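You operate a simulated robot arm through the tools that you are given. There is no shell and no other tool. Be economical: measure what you need, move in short steps, check, and stop when the job is done.

Carry out the task below with a simulated two-armed robot. There is one attempt and no reset: what you move stays moved.

JOB
Fetch the orange carton from the top of the narrow white belt and set it on the field marked tested. Stack the jar marked "Oat rings" from the top of the middle line belt on top of the jar that says "Red lentils". Turn the grey track dial to back 1. Press the grey teach button on the middle line three times. Put the white label block marked "Over" from the top of the middle line belt on the top of the steel table beside the trial line and the white label block marked "Under" on the right part of the middle line belt. Put the small blue tub on the top of the right steel table. Put the orange tub with a foil lid on the top shelf of the sample rack. Any order will do.

The check looks at the end state, three seconds after you hand in, the way a careful person would. Anything else that was tipped, shoved, dropped, spilled or broken makes it a failure. A push-on lid holds only when it is set on centred and level and pressed home; a screw cap is set on level and turned clockwise until tight.

ROBOT AND FRAMES
Two 7-joint arms with fingered hands on one trunk, on a base that drives. Base frame: it is fixed to the floor where the robot stands at the start and does not move with it; the origin is under the middle of the robot, x ahead of it, y to its left, z up. Units: m, degrees, N and s.
The left shoulder is at the start at [0.034, 0.215, 1.071], the right one opposite. With the tool pointing down near the work surface each hand reaches from about 0.1 to 0.66 m from the robot's upright axis, wherever it stands, measured 20 degrees to its own side. Places, roughly: cream jar, red jar, teal jar [0.75, -1.5, 0.75]; field marked Tested [0.9, 3.2, 0.8]; grey teach button on the middle line [0.4, -2.1, 0.9]; grey track dial [0.5, -2.5, 0.7]; orange carton [0.5, -0.25, 0.75]; orange tub with a foil lid [-7.25, -0.5, 0.75]; right part of the middle line belt [0.8, -2.4, 0.8]; small blue tub [-2, -0.5, 0.75]; top of the right steel table [0.8, -3, 0.8]; top of the steel table beside the trial line [2.4, -3.1, 0.8]; top shelf of the sample rack [-5.2, 3.3, 1.2]; white label block [0.75, -1.75, 0.75]. Payload 3.6 kg a hand.
Tool frame (each hand has its own): the origin (TCP) lies between the finger pads and is the grasp point; the fingertips stand 0.022 m ahead of it; z points along the fingers, y is the line along which they close. Largest opening 0.132 m; the body of the gripper starts 0.06 m behind the TCP. The gripper is a hand of 4 fingers: y runs from the thumb to the fingers, the wrist lies at [0, 0, -0.203] in the tool frame, and closing takes about 1.5 s.
Orientation is told as [roll, pitch, yaw] about the base's x, y, z axes, in that order, counted from this pose: with the fingers straight down and closing along the base's y, the tool's x points along the base's -x, its y along +y and its z along -z.

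CONTROLS
- The arms move only by the tool arm_command. It takes "left_rows", "right_rows" or both (then of equal length, played together; a hand with none holds still); each is a list of rows, each an object (a shift or turn left out is 0, a gripper value left out holds the last) with "linear": the shift along the base's x, y, z in m, a list of three; "turn": the turn, a rotation vector about the base's x, y, z in degrees, a list of three; "hand": the finger opening in m, from 0 to 0.132. In form: [{"linear": [x, y, z], "turn": [rx, ry, rz], "hand": hand}, ...]. A call has 1 to 20 rows; each row shifts and turns the commanded pose from where the row before left it. Each row takes 0.2 s and may step no farther than 0.05 m and 8.6 degrees from the row before; otherwise, or with a gripper value out of range, the whole call is refused. Where a pose cannot be reached the arm comes as near as it can. A force on the tool above 40 N (or 10 N above the force at the start of the call, whichever is more), or a blocked arm, ends the call early, and 0.2 s more pass. Each finger travels about 0.108 m/s and halts on what it meets, pressing with about 30 N; the grip force reading is that of the motor and also rises with nothing between the fingers. The clock runs only during rows and for 0.2 s after the last one: add rows that do not move to give the fingers time. It gives the time, the measured TCP pose, the force on the tool (base axes), the opening and the grip force at its end, in the units of the frame above (readings bear some noise), with the torque about the TCP (base axes, N m) and any sound that the robot's microphone picked up.
- Cameras (640 x 400 px; columns grow to the right, rows downward): "scene" is now at [0.1651, -0.0245, 1.015]; the picture's right is [-0.26, -0.97, 0.00], its down [-0.03, 0.01, -1.00] and it looks along [0.97, -0.26, -0.04] (base axes); focal length 246 px, centre (320, 200). "left" rides on the left gripper at [-0.053, -0.053, -0.084] in its tool frame; the picture's right is [0.71, -0.71, 0.00], its down [0.53, 0.53, -0.67] and it looks along [0.47, 0.47, 0.74] (tool axes); focal length 247 px, centre (320, 200). "right" rides on the right gripper at [0.053, -0.053, -0.084] in its tool frame; the picture's right is [0.71, 0.71, 0.00], its down [-0.53, 0.53, -0.67] and it looks along [-0.47, 0.47, 0.74] (tool axes); focal length 247 px, centre (320, 200). There is no depth. A picture from a camera that has moved, and an enlarged one, comes with that camera's place and axes in the base frame and with its lens.
- snapshot(camera): a new picture of that camera. No time passes.
- raise_lower(by): slides the trunk up (or, below 0, down) by that many m; the arms and the scene camera ride with it, the base frame stays. It gives what a move gives, with no picture.
- roll_base(legs): drives the robot by 1 to 6 legs, each [ahead, turn to the left] in m and degrees, along the robot's own axes; the way and the turn of a leg run together, so that a leg with both is an arc; at most 1.5 m and 180 degrees a leg. The arms and the cameras ride along, it lands a little off, and it stops where it bumps. It gives what a move gives.
- preshape(shape, hand): the hand has 4 fingers and takes this shape, open, in about a second: jaw (thumb against the fingers, like two jaws); tri (thumb and two fingers); tip (a fingertip pinch); poke (one finger out to press); point (the index stretched); flat (the hand flat); cup (the hand cupped); fist (a fist). The gripper value then closes the fingers along that shape, each until it touches; the sizes above hold for jaw. It gives what a move gives, with no picture.
- head_to(pan, tilt): turns the head with the scene camera to pan (to the left, within 60 degrees either way) and tilt (down, from -29 to 69), counted from straight ahead of the robot. It gives what a move gives.
- close_up(camera, box): a new picture of the part [left, top, right, bottom] of that camera's present view, enlarged. No time passes.
- sign_off(): hands the job in; it is judged then, once.

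Go step by step. Nothing tells you exact positions but the pictures and the camera data: compare them with the known pose of the tool, close in by small moves and look again before you grip or let go. The budget is 207 turns and 190 pictures, counting those below and the enlarged ones. Unless the task says otherwise, let go and move clear before handing in.

The tools are called after "Call:" as a command line: name --argument value ..., lists and objects as JSON in quotes. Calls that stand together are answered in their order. arm_command: Moves the arms, as the interface text tells. Its arguments: {"type":"object","properties":{"left_rows":{"type":"array","items":{"type":"object","properties":{"linear":{"type":"array","items":{"type":"number"}},"turn":{"type":"array","items":{"type":"number"}},"hand":{"type":"number"}}}},"right_rows":{"type":"array","items":{"type":"object","properties":{"linear":{"type":"array","items":{"type":"number"}},"turn":{"type":"array","items":{"type":"number"}},"hand":{"type":"number"}}}}},"required":[]} The other tools are called the same way: raise_lower (by) slides the trunk up or down; preshape (shape, hand) gives the hand a shape; roll_base (legs) drives the base; head_to (pan, tilt) turns the head that bears the scene camera; snapshot (camera) takes a picture; close_up (camera, box) takes an enlarged picture of a part of a camera's view; sign_off () hands the job in.

At the start:

```text
time: 0.0
left_position: [0.4787, 0.0693, 1.0482]
left_orientation: [0.0, 0.1, 0.3]
left_wrist_force: [-0.7, -0.8, -0.4]
left_moment: [0.02, -0.01, 0.05]
left_width: 0.1317
left_grip_force: 0.0
left_shape: jaw
right_position: [0.3823, -0.2963, 1.0286]
right_orientation: [0.0, 0.0, 0.3]
right_wrist_force: [0.7, -0.1, -0.4]
right_moment: [-0.01, 0.01, -0.02]
right_width: 0.1318
right_grip_force: 0.1
right_shape: jaw
trunk travel left (down, up): [-0.35, 0.326]
robot x, y, heading: [-0.0021, -0.0016, -0.2]
head pan, tilt: [-14.9, 2.0]
```

scene: 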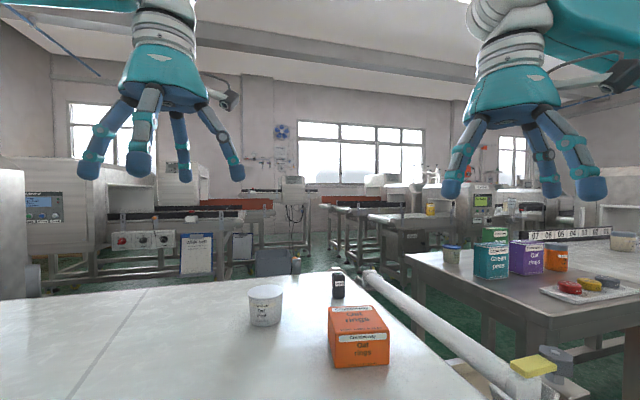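
right: 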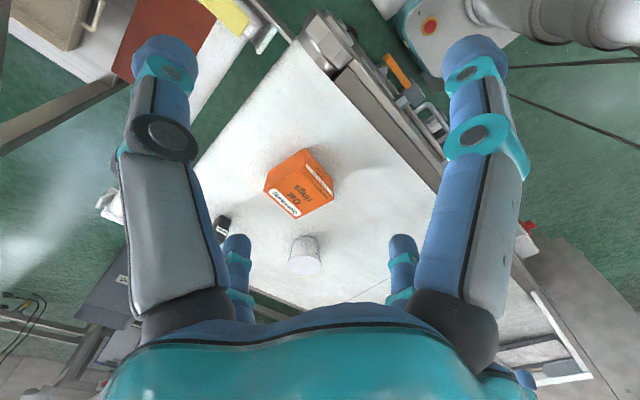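
left: 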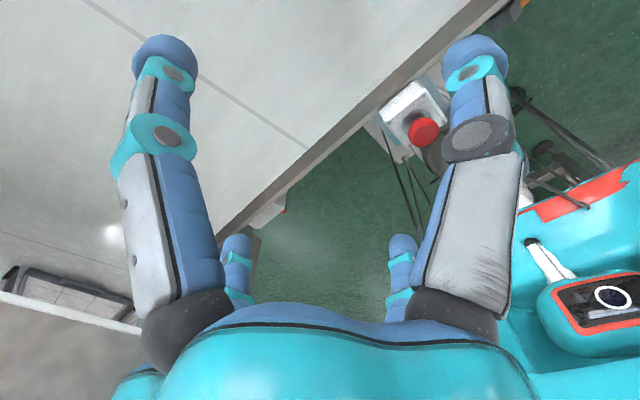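

I see the orange carton on the white belt ahead of me, with a white cup and a dark item near it. I'll look down at it for a better position estimate.

Call:
head_to --pan -20 --tilt 35

Call:
snapshot --camera "scene"

```text
time: 1.0
left_position: [0.4783, 0.0702, 1.048]
left_orientation: [0.0, 0.0, 0.3]
left_wrist_force: [-0.1, 0.8, 0.4]
left_moment: [0.02, 0.02, -0.03]
left_width: 0.1317
left_grip_force: 0.0
left_shape: jaw
right_position: [0.3823, -0.2961, 1.0286]
right_orientation: [-0.1, 0.0, 0.2]
right_wrist_force: [-0.5, -0.2, -0.5]
right_moment: [-0.01, -0.02, -0.01]
right_width: 0.1319
right_grip_force: 0.0
right_shape: jaw
trunk travel left (down, up): [-0.35, 0.326]
robot x, y, heading: [-0.0026, -0.0036, 0.0]
head pan, tilt: [-20.0, 35.0]
```

```text
186 pictures are left
camera scene: at [0.1601, -0.0313, 0.9621], right [-0.34, -0.94, 0.0], down [-0.54, 0.2, -0.82], along [0.77, -0.28, -0.57], focal length 246 px, centre (320, 200)
```

scene: 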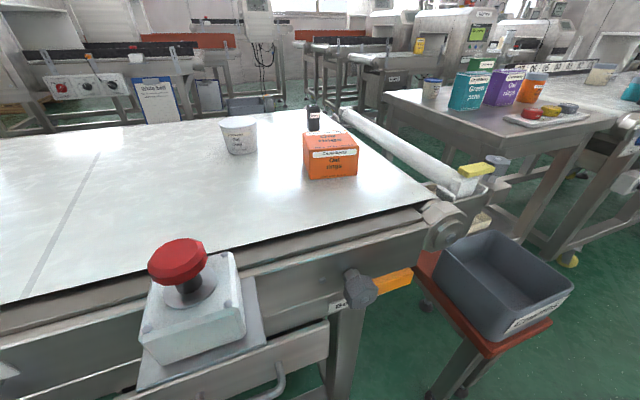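

The carton sits near [0.55, -0.19] with its top at about z 0.80. I'm moving the right hand above it.

Call:
arm_command --right_rows '[{"linear": [0.034, 0.021, -0.016]}, {"linear": [0.034, 0.021, -0.016]}, {"linear": [0.034, 0.021, -0.016]}, {"linear": [0.034, 0.021, -0.016]}, {"linear": [0.032, 0.022, -0.016]}, {}]'

Call:
snapshot --camera "right"

Call:
snapshot --camera "scene"

```text
time: 2.4
left_position: [0.4775, 0.0699, 1.0487]
left_orientation: [0.0, 0.0, 0.3]
left_wrist_force: [0.2, 0.3, 0.7]
left_moment: [0.03, -0.01, 0.01]
left_width: 0.132
left_grip_force: 0.1
left_shape: jaw
right_position: [0.5496, -0.1899, 0.9477]
right_orientation: [0.0, 0.0, 0.2]
right_wrist_force: [0.1, 0.4, -0.3]
right_moment: [-0.01, -0.03, 0.01]
right_width: 0.1318
right_grip_force: 0.1
right_shape: jaw
trunk travel left (down, up): [-0.35, 0.326]
robot x, y, heading: [-0.0008, 0.0003, -0.1]
head pan, tilt: [-20.0, 35.0]
```

```text
185 pictures are left
camera right: at [0.4969, -0.2442, 1.0326], right [-0.71, 0.7, 0.0], down [0.52, 0.53, 0.67], along [0.47, 0.47, -0.74], focal length 247 px, centre (320, 200)
```

right: 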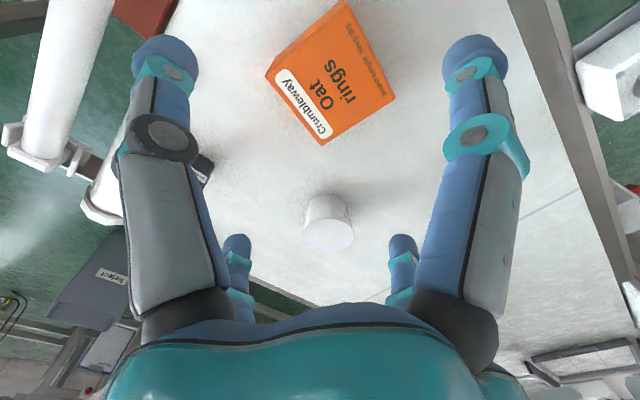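

```text
184 pictures are left
camera scene: at [0.1599, -0.0313, 0.9621], right [-0.34, -0.94, 0.0], down [-0.54, 0.2, -0.82], along [0.77, -0.28, -0.57], focal length 246 px, centre (320, 200)
```

scene: 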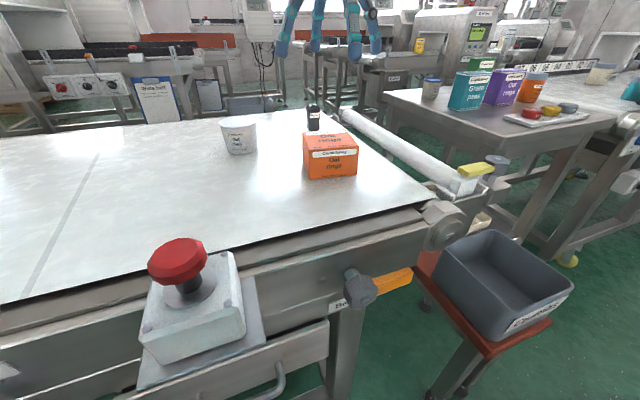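

The carton is about 8 cm wide, centred near (0.539, -0.185) and turned roughly -10°. I'm aligning the hand and descending to grip it.

Call:
arm_command --right_rows '[{"linear": [-0.006, 0.003, -0.03], "turn": [0, 0, -5]}, {"linear": [-0.005, 0.002, -0.035], "turn": [0, 0, -5]}, {"linear": [0, 0, -0.035]}, {"linear": [0, 0, -0.035]}, {"linear": [0, 0, -0.032]}, {}]'

Call:
snapshot --camera "scene"

Call:
snapshot --camera "right"

```text
time: 3.8
left_position: [0.4784, 0.0695, 1.0473]
left_orientation: [0.0, 0.0, 0.2]
left_wrist_force: [0.0, 0.0, -0.3]
left_moment: [-0.03, -0.02, 0.01]
left_width: 0.1318
left_grip_force: 0.0
left_shape: jaw
right_position: [0.5385, -0.1854, 0.78]
right_orientation: [0.1, 0.1, -9.8]
right_wrist_force: [0.1, -0.2, -0.2]
right_moment: [-0.02, -0.02, 0.01]
right_width: 0.1316
right_grip_force: 0.1
right_shape: jaw
trunk travel left (down, up): [-0.35, 0.326]
robot x, y, heading: [-0.0004, 0.0002, 0.1]
head pan, tilt: [-20.0, 35.0]
```

```text
183 pictures are left
camera scene: at [0.1601, -0.0312, 0.962], right [-0.34, -0.94, 0.0], down [-0.54, 0.2, -0.82], along [0.77, -0.28, -0.57], focal length 246 px, centre (320, 200)
```

scene: 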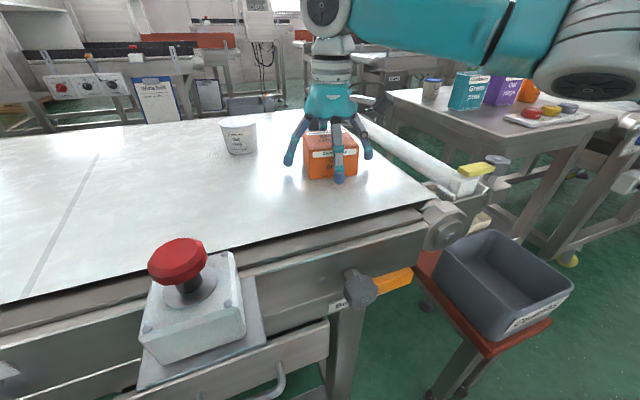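

```text
182 pictures are left
camera right: at [0.4764, -0.2291, 0.8652], right [-0.58, 0.82, 0.0], down [0.61, 0.43, 0.67], along [0.55, 0.39, -0.74], focal length 247 px, centre (320, 200)
```

right: 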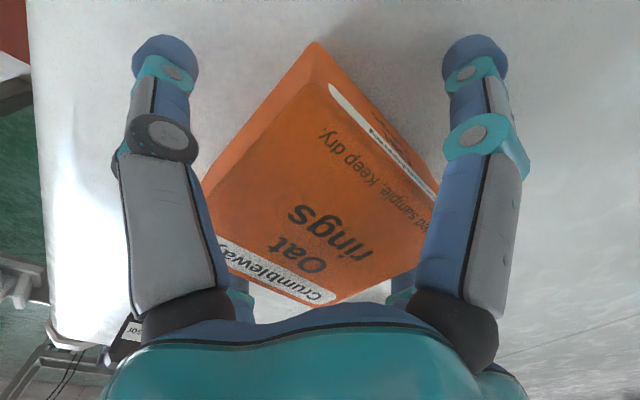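

The hand straddles the carton. Closing the fingers.

Call:
arm_command --right_rows '[{"hand": 0.06}, {}, {}, {}, {}, {}, {}, {}]'

Call:
snapshot --camera "right"

Call:
close_up --camera "scene" --box '[240, 80, 420, 200]'

```text
time: 5.6
left_position: [0.4783, 0.0698, 1.0484]
left_orientation: [0.0, 0.2, 0.4]
left_wrist_force: [0.0, 0.4, -0.2]
left_moment: [0.01, 0.01, 0.03]
left_width: 0.1321
left_grip_force: 0.1
left_shape: jaw
right_position: [0.5375, -0.1849, 0.7799]
right_orientation: [-0.1, 0.0, -9.8]
right_wrist_force: [0.1, 0.2, -0.1]
right_moment: [-0.04, -0.02, 0.0]
right_width: 0.0778
right_grip_force: 30.4
right_shape: jaw
trunk travel left (down, up): [-0.35, 0.326]
robot x, y, heading: [0.0027, -0.0024, -0.0]
head pan, tilt: [-20.0, 35.0]
```

```text
181 pictures are left
camera right: at [0.4766, -0.2291, 0.8654], right [-0.58, 0.82, 0.0], down [0.61, 0.43, 0.67], along [0.55, 0.39, -0.74], focal length 247 px, centre (320, 200)
```

right: 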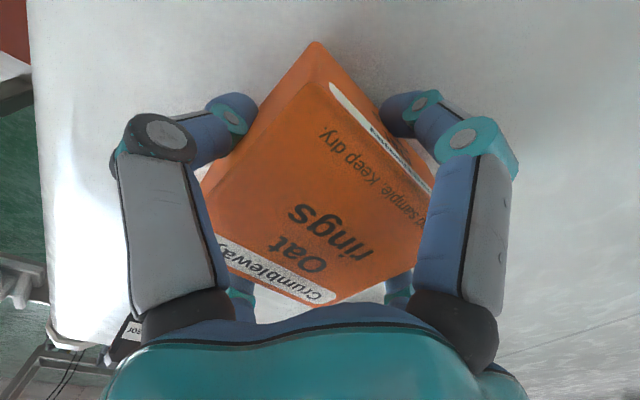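

```text
3.33 times, centred on (330, 140) of scene
camera zoom: at [0.1604, -0.0313, 0.962], right [-0.34, -0.94, 0.0], down [-0.54, 0.2, -0.82], along [0.77, -0.28, -0.57], focal length 821 px, centre (287, 400)
```

zoom: 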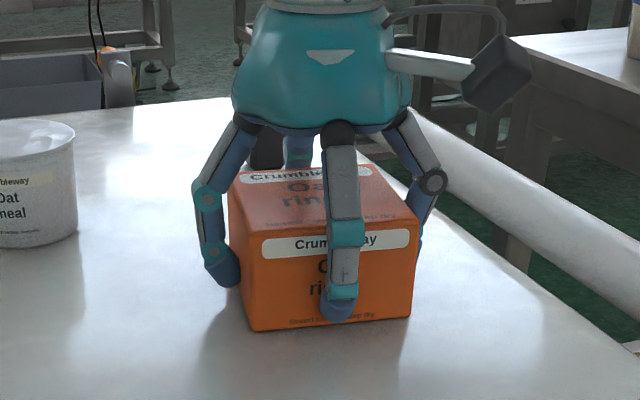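

The carton is gripped (opening 0.078 m). I'm lifting it, then looking left for the way to the tested field.

Call:
arm_command --right_rows '[{"linear": [0, 0, 0.03]}, {"linear": [0, 0, 0.04]}, {"linear": [-0.02, 0, 0.04]}, {"linear": [-0.045, -0.015, 0.02]}, {"linear": [-0.045, -0.015, 0.02]}, {"linear": [-0.045, -0.015, 0.02]}, {}]'

Call:
head_to --pan 60 --tilt 12

Call:
snapshot --camera "scene"

Call:
snapshot --camera "right"

```text
refused: row 4 steps farther than a row can; nothing moved
```

```text
time: 7.1
left_position: [0.4767, 0.0698, 1.0479]
left_orientation: [0.0, 0.2, 0.3]
left_wrist_force: [-0.3, -1.0, 0.5]
left_moment: [0.0, 0.02, 0.0]
left_width: 0.1319
left_grip_force: 0.0
left_shape: jaw
right_position: [0.5381, -0.1852, 0.7801]
right_orientation: [-0.1, 0.0, -9.8]
right_wrist_force: [0.6, 0.4, 0.1]
right_moment: [0.0, -0.02, 0.0]
right_width: 0.0778
right_grip_force: 29.5
right_shape: jaw
trunk travel left (down, up): [-0.35, 0.326]
robot x, y, heading: [-0.0004, 0.0019, -0.1]
head pan, tilt: [60.0, 12.0]
```

```text
179 pictures are left
camera scene: at [0.1243, 0.0795, 0.9989], right [0.87, -0.5, 0.0], down [-0.11, -0.18, -0.98], along [0.49, 0.85, -0.21], focal length 246 px, centre (320, 200)
```

scene: 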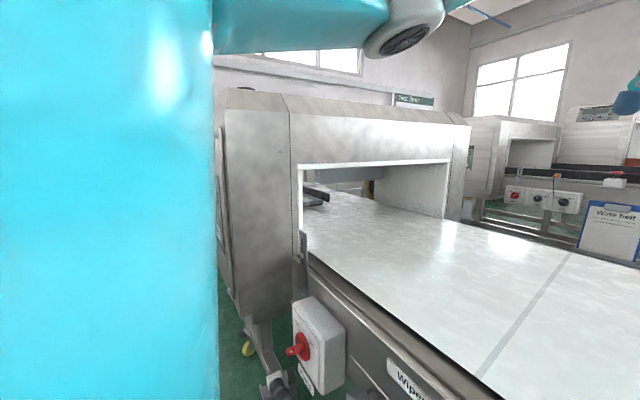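

```text
178 pictures are left
camera right: at [0.4766, -0.2291, 0.8654], right [-0.58, 0.82, 0.0], down [0.61, 0.43, 0.67], along [0.55, 0.39, -0.74], focal length 247 px, centre (320, 200)
```

right: 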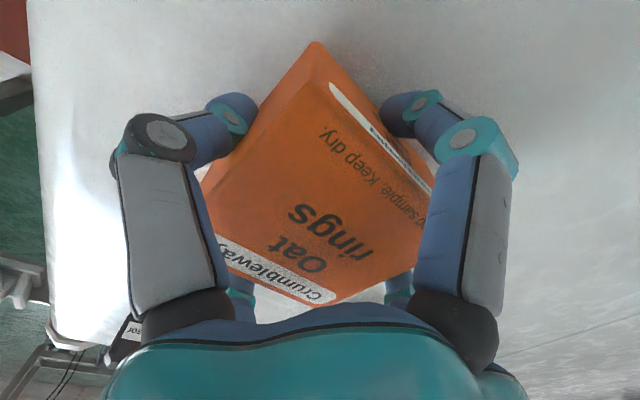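

The lift was refused because one step was too large; the belt runs left into a tunnel machine. I'm lifting in smaller steps and tucking the hand in.

Call:
arm_command --right_rows '[{"linear": [0, 0, 0.03]}, {"linear": [0, 0, 0.04]}, {"linear": [-0.02, 0, 0.04]}, {"linear": [-0.04, -0.01, 0.02]}, {"linear": [-0.04, -0.01, 0.02]}, {"linear": [-0.04, -0.01, 0.02]}, {"linear": [-0.04, -0.01, 0.02]}, {"linear": [-0.04, -0.01, 0.02]}, {}]'

Call:
snapshot --camera "right"

```text
time: 9.1
left_position: [0.4787, 0.0696, 1.0484]
left_orientation: [0.0, 0.1, 0.4]
left_wrist_force: [0.1, -0.8, -0.5]
left_moment: [0.01, 0.02, 0.02]
left_width: 0.1318
left_grip_force: 0.1
left_shape: jaw
right_position: [0.3185, -0.2354, 0.9916]
right_orientation: [0.0, 0.0, -9.8]
right_wrist_force: [0.6, 0.3, -1.8]
right_moment: [0.02, 0.04, 0.04]
right_width: 0.0776
right_grip_force: 30.2
right_shape: jaw
trunk travel left (down, up): [-0.35, 0.326]
robot x, y, heading: [0.005, -0.0029, 0.3]
head pan, tilt: [60.0, 12.0]
```

```text
177 pictures are left
camera right: at [0.2565, -0.2799, 1.076], right [-0.58, 0.82, 0.0], down [0.61, 0.43, 0.67], along [0.55, 0.39, -0.74], focal length 247 px, centre (320, 200)
```

right: 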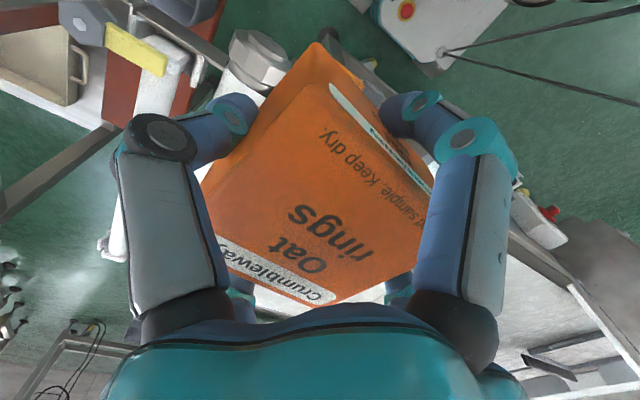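

The carton is held securely. I'm tucking the left hand, backing away from the belt, turning left and looking along the aisle.

Call:
arm_command --left_rows '[{"linear": [-0.035, 0.03, 0]}, {"linear": [-0.035, 0.03, 0]}, {"linear": [-0.035, 0.03, 0]}, {"linear": [-0.035, 0.03, 0]}, {}]'

Call:
roll_base --legs '[[-0.35, 0], [0, 90]]'

Call:
head_to --pan 0 --tilt 10

Call:
snapshot --camera "scene"

```text
time: 10.3
left_position: [0.3388, 0.1907, 1.048]
left_orientation: [0.1, 0.2, 0.3]
left_wrist_force: [-1.1, 0.8, -0.1]
left_moment: [-0.03, -0.01, 0.01]
left_width: 0.1317
left_grip_force: 0.0
left_shape: jaw
right_position: [0.3174, -0.2369, 0.9912]
right_orientation: [-0.1, 0.1, -9.9]
right_wrist_force: [0.0, 0.0, -2.7]
right_moment: [0.02, -0.01, 0.03]
right_width: 0.0777
right_grip_force: 29.8
right_shape: jaw
trunk travel left (down, up): [-0.35, 0.326]
robot x, y, heading: [-0.0021, -0.0005, 0.2]
head pan, tilt: [60.0, 12.0]
```

```text
time: 15.1
left_position: [-0.3316, 0.3886, 1.0489]
left_orientation: [-0.1, 0.2, 58.4]
left_wrist_force: [-0.2, -0.1, -0.2]
left_moment: [0.01, 0.03, 0.01]
left_width: 0.1323
left_grip_force: 0.1
left_shape: jaw
right_position: [0.0187, 0.1465, 0.9919]
right_orientation: [-0.1, 0.1, 48.5]
right_wrist_force: [0.1, 0.4, -3.1]
right_moment: [-0.02, 0.01, 0.04]
right_width: 0.077
right_grip_force: 29.6
right_shape: jaw
trunk travel left (down, up): [-0.35, 0.326]
robot x, y, heading: [-0.312, -0.0251, 60.3]
head pan, tilt: [60.0, 12.0]
stopped in leg 2: the robot was blocked; the commanded pose is now the measured one
```

```text
time: 16.4
left_position: [-0.3315, 0.3884, 1.0498]
left_orientation: [0.0, 0.0, 58.4]
left_wrist_force: [0.0, -0.4, 0.1]
left_moment: [-0.04, 0.02, 0.0]
left_width: 0.132
left_grip_force: 0.0
left_shape: jaw
right_position: [0.019, 0.1453, 0.9915]
right_orientation: [0.0, 0.0, 48.4]
right_wrist_force: [-0.5, 0.2, -2.5]
right_moment: [-0.03, 0.02, 0.03]
right_width: 0.0773
right_grip_force: 29.9
right_shape: jaw
trunk travel left (down, up): [-0.35, 0.326]
robot x, y, heading: [-0.3169, -0.0251, 60.3]
head pan, tilt: [0.0, 10.0]
```

```text
176 pictures are left
camera scene: at [-0.2291, 0.1215, 1.0021], right [0.87, -0.5, 0.0], down [-0.09, -0.15, -0.98], along [0.49, 0.85, -0.17], focal length 246 px, centre (320, 200)
```

scene: 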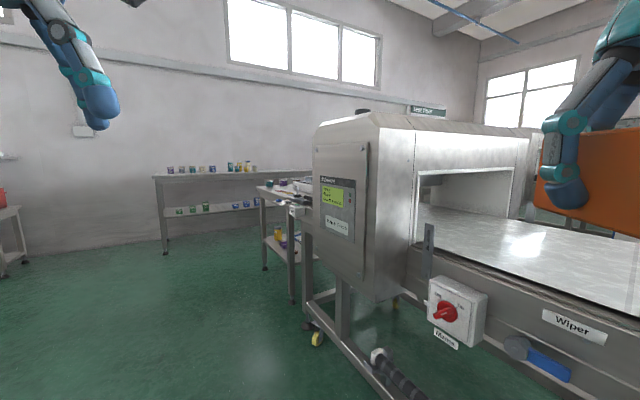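

The turn was blocked at 60°. I'll look around to see what's touching.

Call:
head_to --pan -60 --tilt 30

Call:
snapshot --camera "scene"

Call:
head_to --pan 60 --tilt 30

Call:
snapshot --camera "scene"

```text
time: 17.7
left_position: [-0.3329, 0.3882, 1.0492]
left_orientation: [0.0, 0.0, 58.4]
left_wrist_force: [0.9, -0.1, 0.1]
left_moment: [0.02, -0.03, 0.01]
left_width: 0.132
left_grip_force: 0.1
left_shape: jaw
right_position: [0.0188, 0.1455, 0.9934]
right_orientation: [0.1, -0.1, 48.4]
right_wrist_force: [-0.7, -0.1, -2.9]
right_moment: [-0.02, 0.02, -0.02]
right_width: 0.0774
right_grip_force: 29.8
right_shape: jaw
trunk travel left (down, up): [-0.35, 0.326]
robot x, y, heading: [-0.3142, -0.0253, 60.1]
head pan, tilt: [-60.0, 30.0]
```

```text
175 pictures are left
camera scene: at [-0.1848, 0.0411, 0.9699], right [0.0, -1.0, 0.0], down [-0.5, 0.0, -0.87], along [0.87, 0.0, -0.5], focal length 246 px, centre (320, 200)
```

scene: 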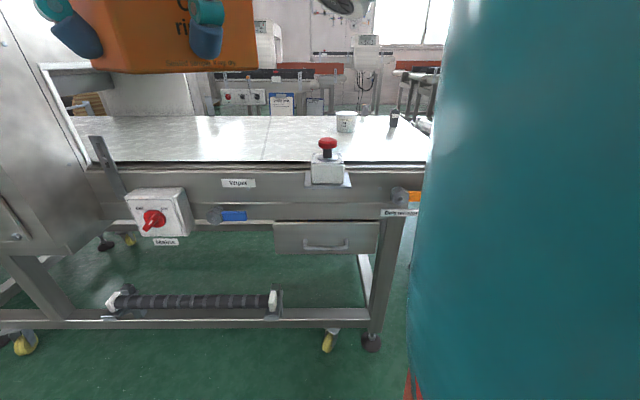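

```text
time: 19.7
left_position: [-0.3333, 0.3873, 1.0485]
left_orientation: [0.0, 0.1, 58.4]
left_wrist_force: [-0.4, 0.3, 1.3]
left_moment: [-0.01, 0.02, 0.01]
left_width: 0.132
left_grip_force: 0.0
left_shape: jaw
right_position: [0.0186, 0.1452, 0.9927]
right_orientation: [-0.1, 0.0, 48.4]
right_wrist_force: [-1.0, 0.7, -3.0]
right_moment: [-0.02, -0.01, -0.01]
right_width: 0.0773
right_grip_force: 30.2
right_shape: jaw
trunk travel left (down, up): [-0.35, 0.326]
robot x, y, heading: [-0.3122, -0.0251, 60.1]
head pan, tilt: [60.0, 30.0]
```

```text
174 pictures are left
camera scene: at [-0.3207, 0.119, 0.9699], right [0.86, 0.5, 0.0], down [0.25, -0.43, -0.87], along [-0.43, 0.75, -0.5], focal length 246 px, centre (320, 200)
```

scene: 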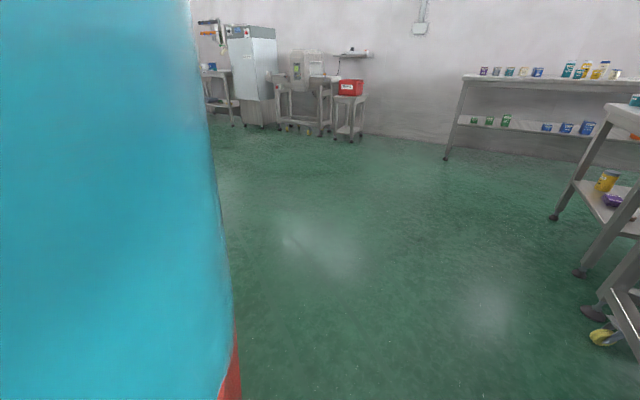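

The floor ahead and to the left is free; probably my rear touched something. I'll move ahead a little and finish the turn.

Call:
roll_base --legs '[[0.25, 10], [0.1, 25]]'

Call:
head_to --pan -20 --tilt 10

Call:
snapshot --camera "scene"

```text
time: 22.5
left_position: [-0.4085, 0.6244, 1.0516]
left_orientation: [-0.3, -0.2, 85.5]
left_wrist_force: [-0.3, 0.5, -0.2]
left_moment: [-0.06, 0.01, 0.03]
left_width: 0.1319
left_grip_force: 0.1
left_shape: jaw
right_position: [0.0252, 0.5714, 1.0014]
right_orientation: [0.0, -2.0, 75.0]
right_wrist_force: [-0.2, 0.0, -2.8]
right_moment: [0.0, -0.01, -0.01]
right_width: 0.0774
right_grip_force: 29.8
right_shape: jaw
trunk travel left (down, up): [-0.35, 0.326]
robot x, y, heading: [-0.1799, 0.2669, 88.6]
head pan, tilt: [60.0, 30.0]
stopped in leg 2: the robot was blocked; the commanded pose is now the measured one
```

```text
time: 24.1
left_position: [-0.4084, 0.6262, 1.0503]
left_orientation: [-0.2, -0.3, 85.6]
left_wrist_force: [0.4, -0.6, 0.1]
left_moment: [0.0, 0.02, -0.04]
left_width: 0.132
left_grip_force: 0.0
left_shape: jaw
right_position: [0.0221, 0.5734, 1.0001]
right_orientation: [-0.3, -1.6, 75.1]
right_wrist_force: [-0.1, -0.4, -2.9]
right_moment: [0.0, 0.03, -0.02]
right_width: 0.077
right_grip_force: 30.4
right_shape: jaw
trunk travel left (down, up): [-0.35, 0.326]
robot x, y, heading: [-0.1838, 0.2711, 89.1]
head pan, tilt: [-20.0, 10.0]
```

```text
173 pictures are left
camera scene: at [-0.1526, 0.4045, 1.0081], right [0.93, -0.36, -0.01], down [-0.06, -0.13, -0.99], along [0.35, 0.92, -0.14], focal length 246 px, centre (320, 200)
```

scene: 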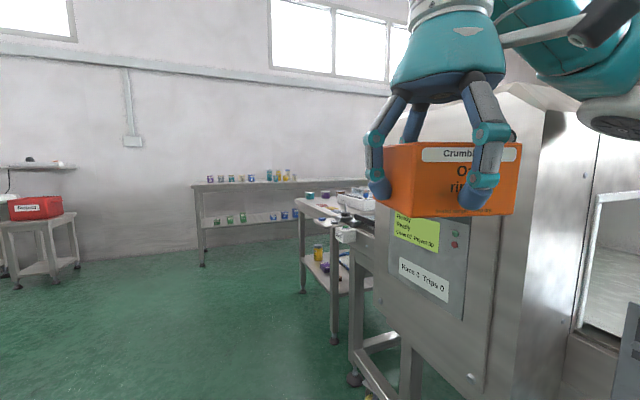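

Something on my right touches, probably the arm against the machine. Let me look to the right side.

Call:
head_to --pan -60 --tilt 25

Call:
snapshot --camera "scene"

Call:
snapshot --camera "left"

```text
time: 25.1
left_position: [-0.4077, 0.6267, 1.0499]
left_orientation: [-0.2, -0.3, 85.7]
left_wrist_force: [0.1, -0.4, -1.1]
left_moment: [-0.02, 0.01, -0.01]
left_width: 0.1319
left_grip_force: 0.1
left_shape: jaw
right_position: [0.0231, 0.5736, 0.9987]
right_orientation: [-0.3, -1.5, 75.1]
right_wrist_force: [-0.7, 0.4, -2.3]
right_moment: [0.01, 0.01, -0.03]
right_width: 0.0773
right_grip_force: 29.7
right_shape: jaw
trunk travel left (down, up): [-0.35, 0.326]
robot x, y, heading: [-0.1803, 0.2699, 88.8]
head pan, tilt: [-60.0, 25.0]
```

```text
172 pictures are left
camera scene: at [-0.1052, 0.3629, 0.9828], right [0.48, -0.87, -0.02], down [-0.36, -0.18, -0.91], along [0.8, 0.45, -0.4], focal length 246 px, centre (320, 200)
```

scene: 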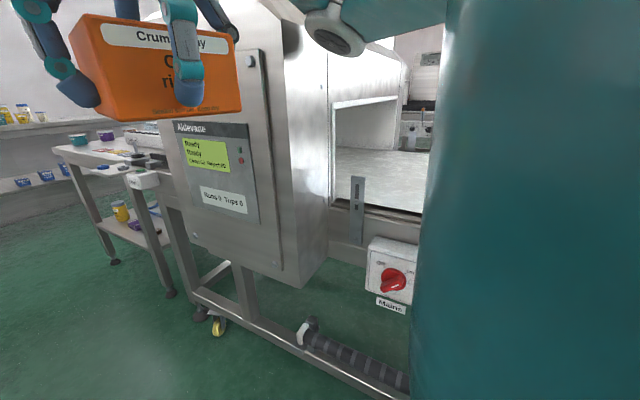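

```text
171 pictures are left
camera left: at [-0.3519, 0.6731, 1.134], right [0.65, -0.76, 0.0], down [-0.57, -0.49, 0.66], along [-0.5, -0.43, -0.75], focal length 247 px, centre (320, 200)
```

left: 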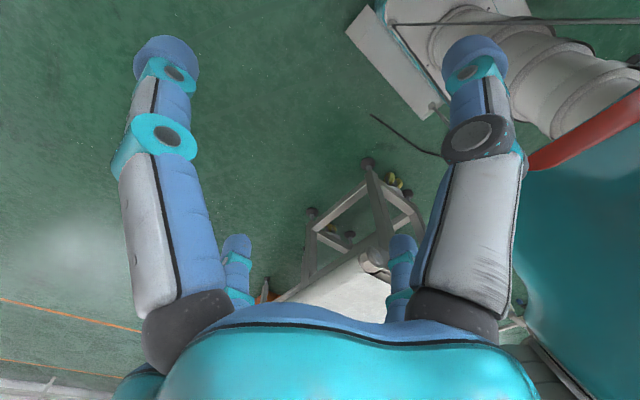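

The right elbow is close to the machine's face. I'm backing off, then stretching both hands ahead to draw the elbows in.

Call:
roll_base --legs '[[-0.2, -10]]'

Call:
arm_command --left_rows '[{"linear": [0.02, 0.04, 0]}, {"linear": [0.02, 0.04, 0]}, {"linear": [0.02, 0.04, 0]}, {"linear": [0, 0.03, 0]}, {}]' --right_rows '[{"linear": [-0.01, 0.04, 0]}, {"linear": [-0.01, 0.04, 0]}, {"linear": [-0.01, 0.04, 0]}, {"linear": [-0.02, 0.03, 0]}, {}]'

Call:
roll_base --legs '[[0, 45]]'

```text
time: 25.9
left_position: [-0.4028, 0.6306, 1.0422]
left_orientation: [-0.2, 0.9, 85.0]
left_wrist_force: [0.9, 0.2, 0.3]
left_moment: [-0.03, 0.01, -0.04]
left_width: 0.1318
left_grip_force: 0.0
left_shape: jaw
right_position: [0.0239, 0.568, 0.9938]
right_orientation: [-0.4, -0.9, 75.1]
right_wrist_force: [-0.6, -0.1, -2.0]
right_moment: [-0.01, 0.0, 0.02]
right_width: 0.0773
right_grip_force: 30.0
right_shape: jaw
trunk travel left (down, up): [-0.35, 0.326]
robot x, y, heading: [-0.1813, 0.2512, 88.2]
head pan, tilt: [-60.0, 25.0]
stopped in leg 1: the robot was blocked; the commanded pose is now the measured one
```

```text
time: 27.1
left_position: [-0.339, 0.7687, 1.0494]
left_orientation: [0.2, 0.2, 84.9]
left_wrist_force: [-0.7, -0.1, 0.5]
left_moment: [0.0, -0.01, -0.01]
left_width: 0.132
left_grip_force: 0.1
left_shape: jaw
right_position: [-0.0154, 0.7099, 1.0011]
right_orientation: [-0.2, -1.5, 74.2]
right_wrist_force: [-0.9, 0.5, -1.5]
right_moment: [-0.01, 0.0, -0.02]
right_width: 0.0773
right_grip_force: 30.4
right_shape: jaw
trunk travel left (down, up): [-0.35, 0.326]
robot x, y, heading: [-0.1842, 0.2546, 87.9]
head pan, tilt: [-60.0, 25.0]
```

```text
time: 28.1
left_position: [-0.3657, 0.806, 1.0205]
left_orientation: [-0.4, 2.9, 86.7]
left_wrist_force: [-0.2, -2.2, 0.7]
left_moment: [0.2, -0.02, 0.03]
left_width: 0.132
left_grip_force: 0.0
left_shape: jaw
right_position: [-0.0361, 0.758, 0.9727]
right_orientation: [-1.6, 1.4, 75.6]
right_wrist_force: [0.7, -1.7, -2.4]
right_moment: [0.05, -0.03, -0.01]
right_width: 0.0772
right_grip_force: 29.6
right_shape: jaw
trunk travel left (down, up): [-0.35, 0.326]
robot x, y, heading: [-0.1855, 0.2515, 89.3]
head pan, tilt: [-60.0, 25.0]
stopped in leg 1: the robot was blocked; the commanded pose is now the measured one
```

I'm blocked both ways, so I'll look steeply down around the base.

Call:
head_to --pan -50 --tilt 69

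Call:
snapshot --camera "scene"

Call:
snapshot --camera "right"

Call:
snapshot --camera "left"

```text
time: 29.2
left_position: [-0.3708, 0.8026, 1.0231]
left_orientation: [-0.5, 2.6, 86.8]
left_wrist_force: [0.2, -1.2, 0.2]
left_moment: [0.02, 0.01, 0.0]
left_width: 0.132
left_grip_force: 0.0
left_shape: jaw
right_position: [-0.0427, 0.755, 0.9776]
right_orientation: [-1.7, 1.1, 76.1]
right_wrist_force: [-1.0, 0.2, -1.7]
right_moment: [-0.03, -0.01, -0.02]
right_width: 0.077
right_grip_force: 30.4
right_shape: jaw
trunk travel left (down, up): [-0.35, 0.326]
robot x, y, heading: [-0.1849, 0.2531, 89.2]
head pan, tilt: [-50.0, 68.8]
```

```text
170 pictures are left
camera scene: at [-0.152, 0.3451, 0.9218], right [0.63, -0.77, -0.01], down [-0.72, -0.58, -0.39], along [0.29, 0.25, -0.92], focal length 246 px, centre (320, 200)
```

scene: 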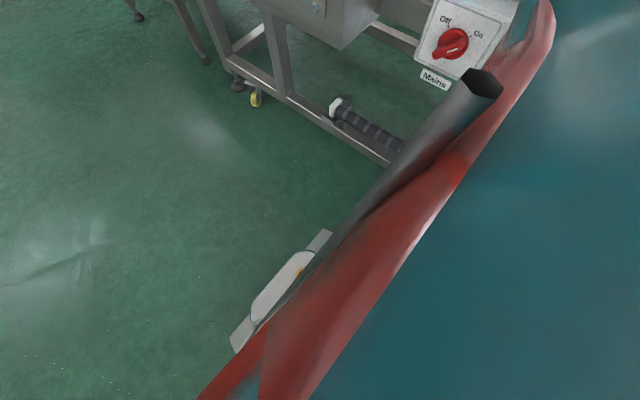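

```text
169 pictures are left
camera right: at [-0.0064, 0.6922, 1.0646], right [-0.86, -0.52, -0.01], down [-0.4, 0.65, 0.64], along [-0.33, 0.55, -0.77], focal length 247 px, centre (320, 200)
```

right: 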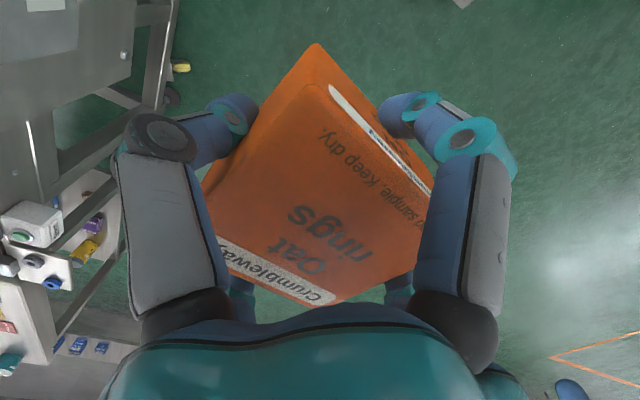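

```text
168 pictures are left
camera left: at [-0.3164, 0.854, 1.1055], right [0.67, -0.74, 0.04], down [-0.56, -0.46, 0.69], along [-0.49, -0.48, -0.73], focal length 247 px, centre (320, 200)
```

left: 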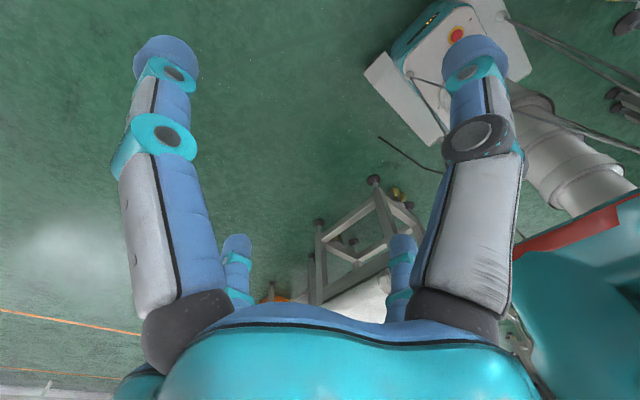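

Call:
head_to --pan 50 --tilt 69

Call:
snapshot --camera "scene"

Call:
head_to --pan 0 --tilt 69

Call:
snapshot --camera "scene"

```text
time: 30.9
left_position: [-0.3713, 0.802, 1.023]
left_orientation: [-0.6, 2.6, 86.7]
left_wrist_force: [0.3, -0.3, 0.1]
left_moment: [0.02, 0.0, 0.0]
left_width: 0.132
left_grip_force: 0.0
left_shape: jaw
right_position: [-0.0438, 0.7552, 0.9767]
right_orientation: [-1.6, 1.1, 75.9]
right_wrist_force: [0.1, -0.1, -3.8]
right_moment: [0.01, -0.02, -0.02]
right_width: 0.0771
right_grip_force: 30.4
right_shape: jaw
trunk travel left (down, up): [-0.35, 0.326]
robot x, y, heading: [-0.1849, 0.2518, 89.1]
head pan, tilt: [50.0, 68.8]
```

```text
167 pictures are left
camera scene: at [-0.238, 0.3468, 0.9206], right [0.65, 0.76, 0.03], down [0.71, -0.6, -0.37], along [-0.26, 0.26, -0.93], focal length 246 px, centre (320, 200)
```

scene: 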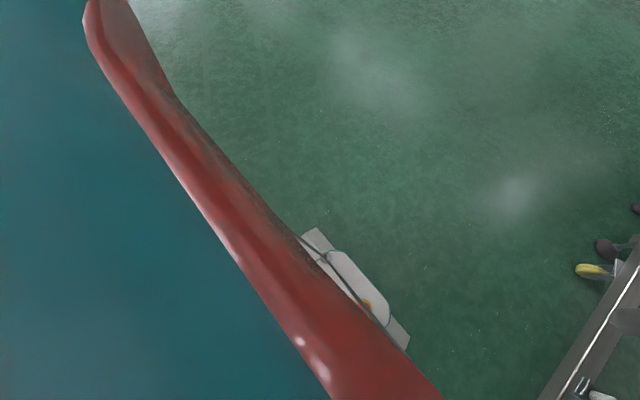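

```text
time: 32.1
left_position: [-0.3719, 0.8019, 1.0231]
left_orientation: [-0.6, 2.6, 86.9]
left_wrist_force: [-0.5, 0.1, -0.5]
left_moment: [-0.02, 0.01, 0.03]
left_width: 0.132
left_grip_force: 0.2
left_shape: jaw
right_position: [-0.0449, 0.7559, 0.9789]
right_orientation: [-1.6, 1.0, 76.0]
right_wrist_force: [0.2, 0.4, -2.9]
right_moment: [-0.03, 0.01, 0.03]
right_width: 0.077
right_grip_force: 30.3
right_shape: jaw
trunk travel left (down, up): [-0.35, 0.326]
robot x, y, heading: [-0.1852, 0.2508, 89.1]
head pan, tilt: [0.0, 68.8]
```

```text
166 pictures are left
camera scene: at [-0.1954, 0.3665, 0.9215], right [1.0, -0.01, 0.01], down [-0.01, -0.92, -0.38], along [0.02, 0.38, -0.92], focal length 246 px, centre (320, 200)
```

scene: 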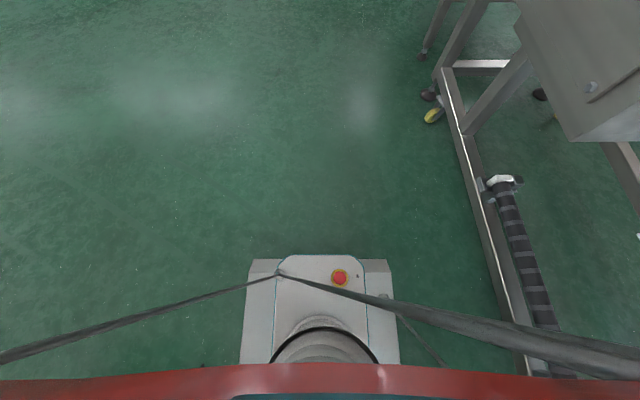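

Call:
head_to --pan -60 --tilt -10

Call:
snapshot --camera "scene"

```text
time: 33.6
left_position: [-0.3717, 0.8015, 1.0243]
left_orientation: [-0.6, 2.7, 86.8]
left_wrist_force: [-0.1, 0.5, 0.7]
left_moment: [0.01, 0.0, -0.01]
left_width: 0.1318
left_grip_force: 0.0
left_shape: jaw
right_position: [-0.0439, 0.7544, 0.9784]
right_orientation: [-1.7, 1.0, 76.0]
right_wrist_force: [-0.6, -0.7, -2.8]
right_moment: [-0.01, 0.01, 0.03]
right_width: 0.0769
right_grip_force: 29.8
right_shape: jaw
trunk travel left (down, up): [-0.35, 0.326]
robot x, y, heading: [-0.1826, 0.2555, 89.3]
head pan, tilt: [-60.0, -10.0]
```

```text
165 pictures are left
camera scene: at [-0.1244, 0.3499, 1.0371], right [0.49, -0.87, -0.01], down [0.16, 0.1, -0.98], along [0.86, 0.48, 0.2], focal length 246 px, centre (320, 200)
```

scene: 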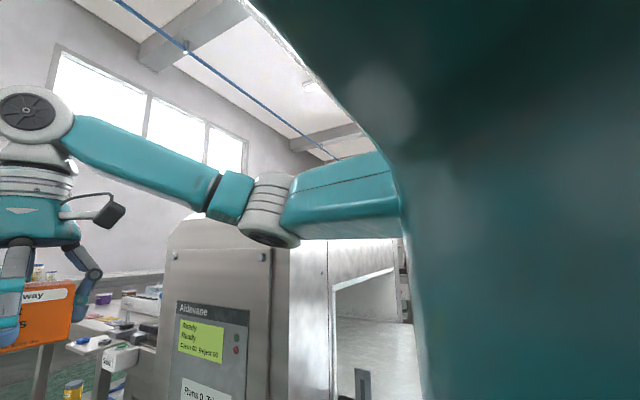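

The right elbow hangs right at the machine's top edge. Raising the trunk will lift it clear.

Call:
raise_lower --by 0.25

Call:
roll_base --legs '[[0, 35]]'

Call:
snapshot --camera "scene"

```text
time: 36.2
left_position: [-0.3585, 0.8167, 1.2684]
left_orientation: [0.1, 3.5, 86.8]
left_wrist_force: [0.0, 0.0, -0.4]
left_moment: [-0.02, -0.04, 0.01]
left_width: 0.1319
left_grip_force: 0.0
left_shape: jaw
right_position: [-0.0301, 0.7688, 1.219]
right_orientation: [-1.1, 1.9, 75.7]
right_wrist_force: [0.7, 0.2, -2.4]
right_moment: [0.02, -0.03, 0.01]
right_width: 0.0771
right_grip_force: 30.2
right_shape: jaw
trunk travel left (down, up): [-0.6, 0.076]
robot x, y, heading: [-0.1866, 0.2515, 89.0]
head pan, tilt: [-60.0, -10.0]
```

```text
time: 38.3
left_position: [-0.6478, 0.6162, 1.2668]
left_orientation: [0.2, 3.5, 121.7]
left_wrist_force: [-0.4, 0.2, 0.5]
left_moment: [-0.01, 0.02, -0.01]
left_width: 0.1322
left_grip_force: 0.1
left_shape: jaw
right_position: [-0.3527, 0.7649, 1.2182]
right_orientation: [-1.0, 2.0, 110.8]
right_wrist_force: [-0.3, 0.3, -1.5]
right_moment: [-0.02, 0.01, -0.01]
right_width: 0.0769
right_grip_force: 30.1
right_shape: jaw
trunk travel left (down, up): [-0.6, 0.076]
robot x, y, heading: [-0.157, 0.2696, 124.1]
head pan, tilt: [-60.0, -10.0]
```

```text
164 pictures are left
camera scene: at [-0.165, 0.4076, 1.2875], right [0.9, -0.44, 0.0], down [0.08, 0.15, -0.99], along [0.43, 0.89, 0.17], focal length 246 px, centre (320, 200)
```

scene: 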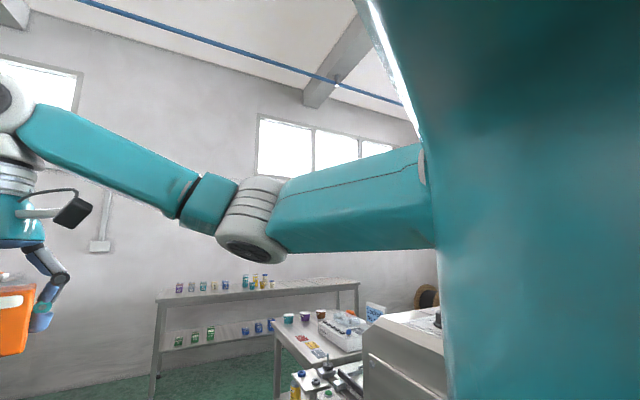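

Free now. I'm driving on clear of the machine and looking toward the benches at the back wall.

Call:
roll_base --legs '[[0.6, 0], [0.6, -60]]'

Call:
head_to --pan 0 --tilt 18

Call:
snapshot --camera "scene"

```text
time: 44.7
left_position: [-0.4696, 1.9225, 1.2685]
left_orientation: [0.2, 3.5, 61.2]
left_wrist_force: [0.6, -0.3, -0.7]
left_moment: [0.01, 0.05, 0.01]
left_width: 0.1321
left_grip_force: 0.1
left_shape: jaw
right_position: [-0.1927, 1.7387, 1.2187]
right_orientation: [-1.0, 2.0, 50.2]
right_wrist_force: [-0.4, -0.6, -2.6]
right_moment: [0.03, 0.0, -0.01]
right_width: 0.077
right_grip_force: 30.6
right_shape: jaw
trunk travel left (down, up): [-0.6, 0.076]
robot x, y, heading: [-0.5614, 1.3452, 64.2]
head pan, tilt: [-60.0, -10.0]
cut short: leg 2
```

```text
time: 46.0
left_position: [-0.4747, 1.9229, 1.2691]
left_orientation: [0.1, 3.5, 61.1]
left_wrist_force: [-0.2, 0.6, -0.6]
left_moment: [-0.02, -0.03, -0.01]
left_width: 0.1321
left_grip_force: 0.1
left_shape: jaw
right_position: [-0.1967, 1.7395, 1.22]
right_orientation: [-1.2, 2.0, 50.2]
right_wrist_force: [0.4, -0.2, -2.5]
right_moment: [0.02, -0.01, 0.01]
right_width: 0.0769
right_grip_force: 29.5
right_shape: jaw
trunk travel left (down, up): [-0.6, 0.076]
robot x, y, heading: [-0.5604, 1.3401, 64.3]
head pan, tilt: [0.0, 18.0]
```

```text
163 pictures are left
camera scene: at [-0.49, 1.4932, 1.2434], right [0.9, -0.44, 0.0], down [-0.14, -0.28, -0.95], along [0.42, 0.85, -0.31], focal length 246 px, centre (320, 200)
```

scene: 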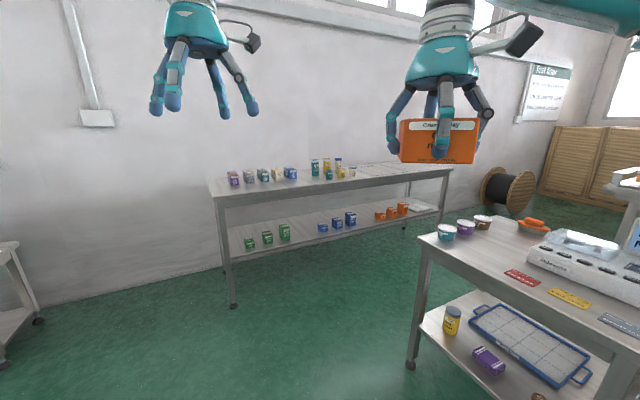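

Call:
close_up --camera "scene" --box '[200, 140, 470, 260]'

```text
2.37 times, centred on (335, 200) of scene
camera zoom: at [-0.49, 1.4932, 1.2434], right [0.9, -0.44, 0.0], down [-0.14, -0.28, -0.95], along [0.42, 0.85, -0.31], focal length 584 px, centre (284, 200)
```

zoom: 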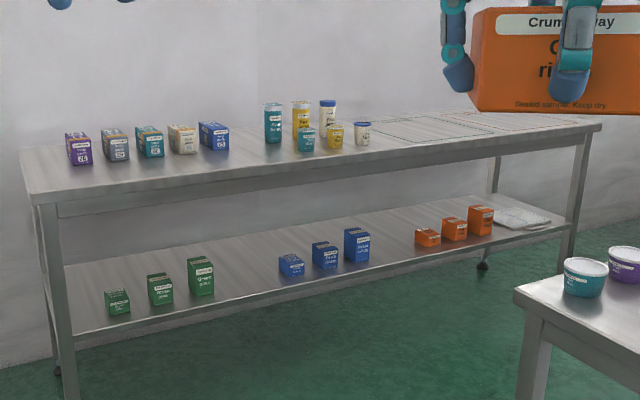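

The back bench top carries dashed fields at its right end, with a trolley in front of it. I'm driving nearer to read the fields and see the gap.

Call:
roll_base --legs '[[0.85, 0]]'

Call:
head_to --pan -25 --tilt 30

Call:
snapshot --camera "scene"

```text
time: 50.5
left_position: [-0.096, 2.6911, 1.2692]
left_orientation: [0.2, 3.5, 61.1]
left_wrist_force: [0.7, 0.0, -0.3]
left_moment: [-0.02, -0.03, 0.02]
left_width: 0.132
left_grip_force: 0.1
left_shape: jaw
right_position: [0.179, 2.5058, 1.2182]
right_orientation: [-1.1, 2.0, 50.0]
right_wrist_force: [-1.3, 0.3, -3.7]
right_moment: [-0.05, 0.02, -0.02]
right_width: 0.0768
right_grip_force: 30.3
right_shape: jaw
trunk travel left (down, up): [-0.6, 0.076]
robot x, y, heading: [-0.1929, 2.1095, 64.1]
head pan, tilt: [0.0, 18.0]
```

```text
time: 51.4
left_position: [-0.097, 2.6901, 1.2707]
left_orientation: [0.2, 3.4, 60.9]
left_wrist_force: [-0.4, 0.9, -0.1]
left_moment: [-0.03, -0.02, -0.02]
left_width: 0.1321
left_grip_force: 0.1
left_shape: jaw
right_position: [0.179, 2.5064, 1.2198]
right_orientation: [-1.1, 2.0, 50.0]
right_wrist_force: [-0.1, 0.9, -2.7]
right_moment: [-0.01, 0.01, 0.0]
right_width: 0.0767
right_grip_force: 29.9
right_shape: jaw
trunk travel left (down, up): [-0.6, 0.076]
robot x, y, heading: [-0.1879, 2.1092, 64.1]
head pan, tilt: [-25.0, 30.0]
```

```text
161 pictures are left
camera scene: at [-0.0853, 2.2341, 1.2241], right [0.63, -0.78, 0.0], down [-0.39, -0.32, -0.87], along [0.67, 0.54, -0.5], focal length 246 px, centre (320, 200)
```

scene: 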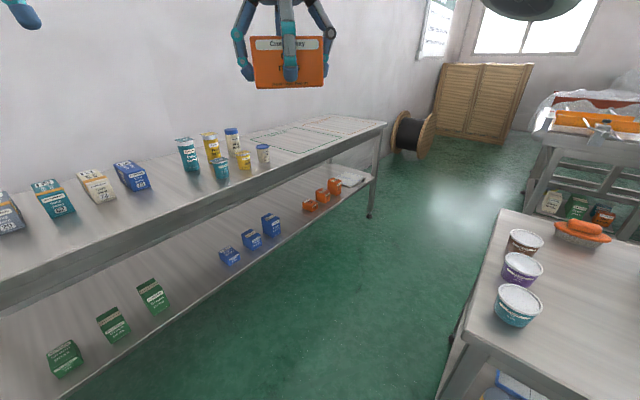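

Call:
close_up --camera "scene" --box '[180, 100, 400, 210]'

```text
2.91 times, centred on (290, 155) of scene
camera zoom: at [-0.0853, 2.2341, 1.2241], right [0.63, -0.78, 0.0], down [-0.39, -0.32, -0.87], along [0.67, 0.54, -0.5], focal length 716 px, centre (407, 331)
```

zoom: 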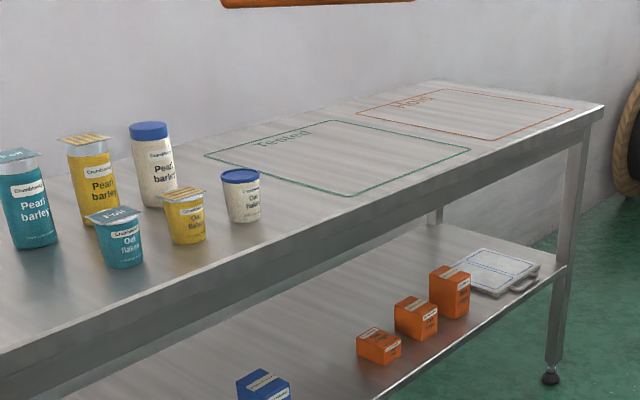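

The tested field spans about x 0.78–1.17, y 3.08–3.47, and the gap in front of the bench is about 0.8 m wide. I'll drive into it along the bench.

Call:
roll_base --legs '[[0.42, 0], [0, -58], [0.75, 0]]'

Call:
head_to --pan 30 --tilt 40

Call:
snapshot --camera "scene"

```text
time: 60.3
left_position: [1.2858, 2.8039, 1.2724]
left_orientation: [0.3, 3.5, 3.3]
left_wrist_force: [0.5, -0.5, -0.6]
left_moment: [0.01, 0.02, 0.03]
left_width: 0.1319
left_grip_force: 0.2
left_shape: jaw
right_position: [1.2779, 2.4716, 1.2193]
right_orientation: [-1.0, 2.2, -7.7]
right_wrist_force: [0.5, 0.2, -3.1]
right_moment: [0.05, 0.02, -0.01]
right_width: 0.0766
right_grip_force: 30.2
right_shape: jaw
trunk travel left (down, up): [-0.6, 0.076]
robot x, y, heading: [0.7423, 2.5928, 6.5]
head pan, tilt: [-25.0, 30.0]
```

```text
time: 61.5
left_position: [1.2847, 2.8052, 1.2703]
left_orientation: [0.2, 3.4, 3.2]
left_wrist_force: [-0.2, 0.2, 0.8]
left_moment: [-0.05, -0.02, 0.05]
left_width: 0.132
left_grip_force: 0.1
left_shape: jaw
right_position: [1.278, 2.4733, 1.2196]
right_orientation: [-1.2, 2.1, -7.7]
right_wrist_force: [0.0, -0.2, -1.7]
right_moment: [0.01, 0.01, 0.02]
right_width: 0.0764
right_grip_force: 29.5
right_shape: jaw
trunk travel left (down, up): [-0.6, 0.076]
robot x, y, heading: [0.7437, 2.5973, 6.8]
head pan, tilt: [30.0, 40.0]
```

```text
159 pictures are left
camera scene: at [0.8871, 2.6516, 1.2087], right [0.6, -0.8, 0.0], down [-0.52, -0.38, -0.77], along [0.61, 0.46, -0.64], focal length 246 px, centre (320, 200)
```

scene: 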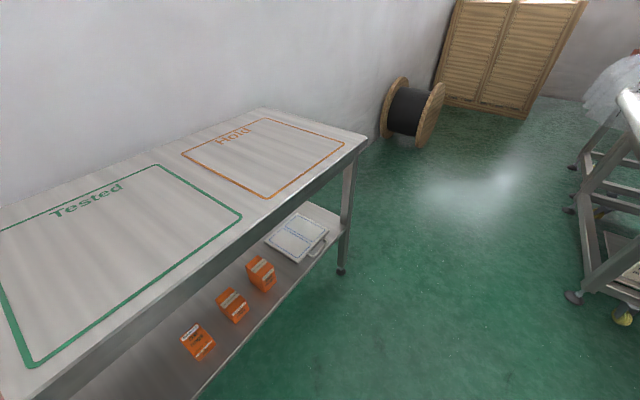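

The field is right beside me. I'm turning to face the bench.

Call:
roll_base --legs '[[0, 75]]'

Call:
head_to --pan -10 --tilt 55

Call:
snapshot --camera "scene"

```text
time: 65.5
left_position: [0.6887, 3.1793, 1.2706]
left_orientation: [0.1, 3.4, 76.7]
left_wrist_force: [-1.2, 0.9, -0.4]
left_moment: [-0.01, -0.05, 0.02]
left_width: 0.1319
left_grip_force: 0.1
left_shape: jaw
right_position: [1.0038, 3.0777, 1.2197]
right_orientation: [-1.4, 2.1, 65.9]
right_wrist_force: [-0.6, 0.1, -2.3]
right_moment: [-0.04, -0.07, -0.03]
right_width: 0.0764
right_grip_force: 29.8
right_shape: jaw
trunk travel left (down, up): [-0.6, 0.076]
robot x, y, heading: [0.8073, 2.5869, 80.3]
head pan, tilt: [30.0, 40.0]
stopped in leg 1: the robot was blocked; the commanded pose is now the measured one
```

```text
time: 66.5
left_position: [0.6944, 3.1782, 1.2715]
left_orientation: [0.2, 3.4, 76.5]
left_wrist_force: [0.8, 0.0, -0.6]
left_moment: [-0.03, 0.02, -0.01]
left_width: 0.1318
left_grip_force: 0.1
left_shape: jaw
right_position: [1.0098, 3.0762, 1.2203]
right_orientation: [-1.3, 2.1, 65.7]
right_wrist_force: [-0.9, -0.3, -3.0]
right_moment: [0.02, 0.01, 0.0]
right_width: 0.0764
right_grip_force: 29.9
right_shape: jaw
trunk travel left (down, up): [-0.6, 0.076]
robot x, y, heading: [0.8128, 2.5896, 80.8]
head pan, tilt: [-10.0, 55.0]
```

```text
158 pictures are left
camera scene: at [0.8456, 2.7301, 1.188], right [0.94, -0.33, 0.0], down [-0.27, -0.77, -0.57], along [0.19, 0.54, -0.82], focal length 246 px, centre (320, 200)
```

scene: 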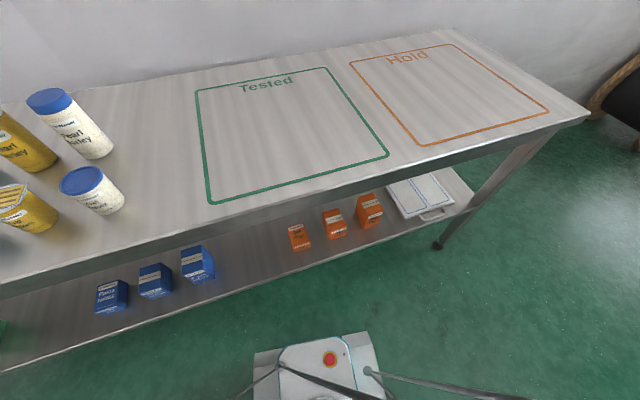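

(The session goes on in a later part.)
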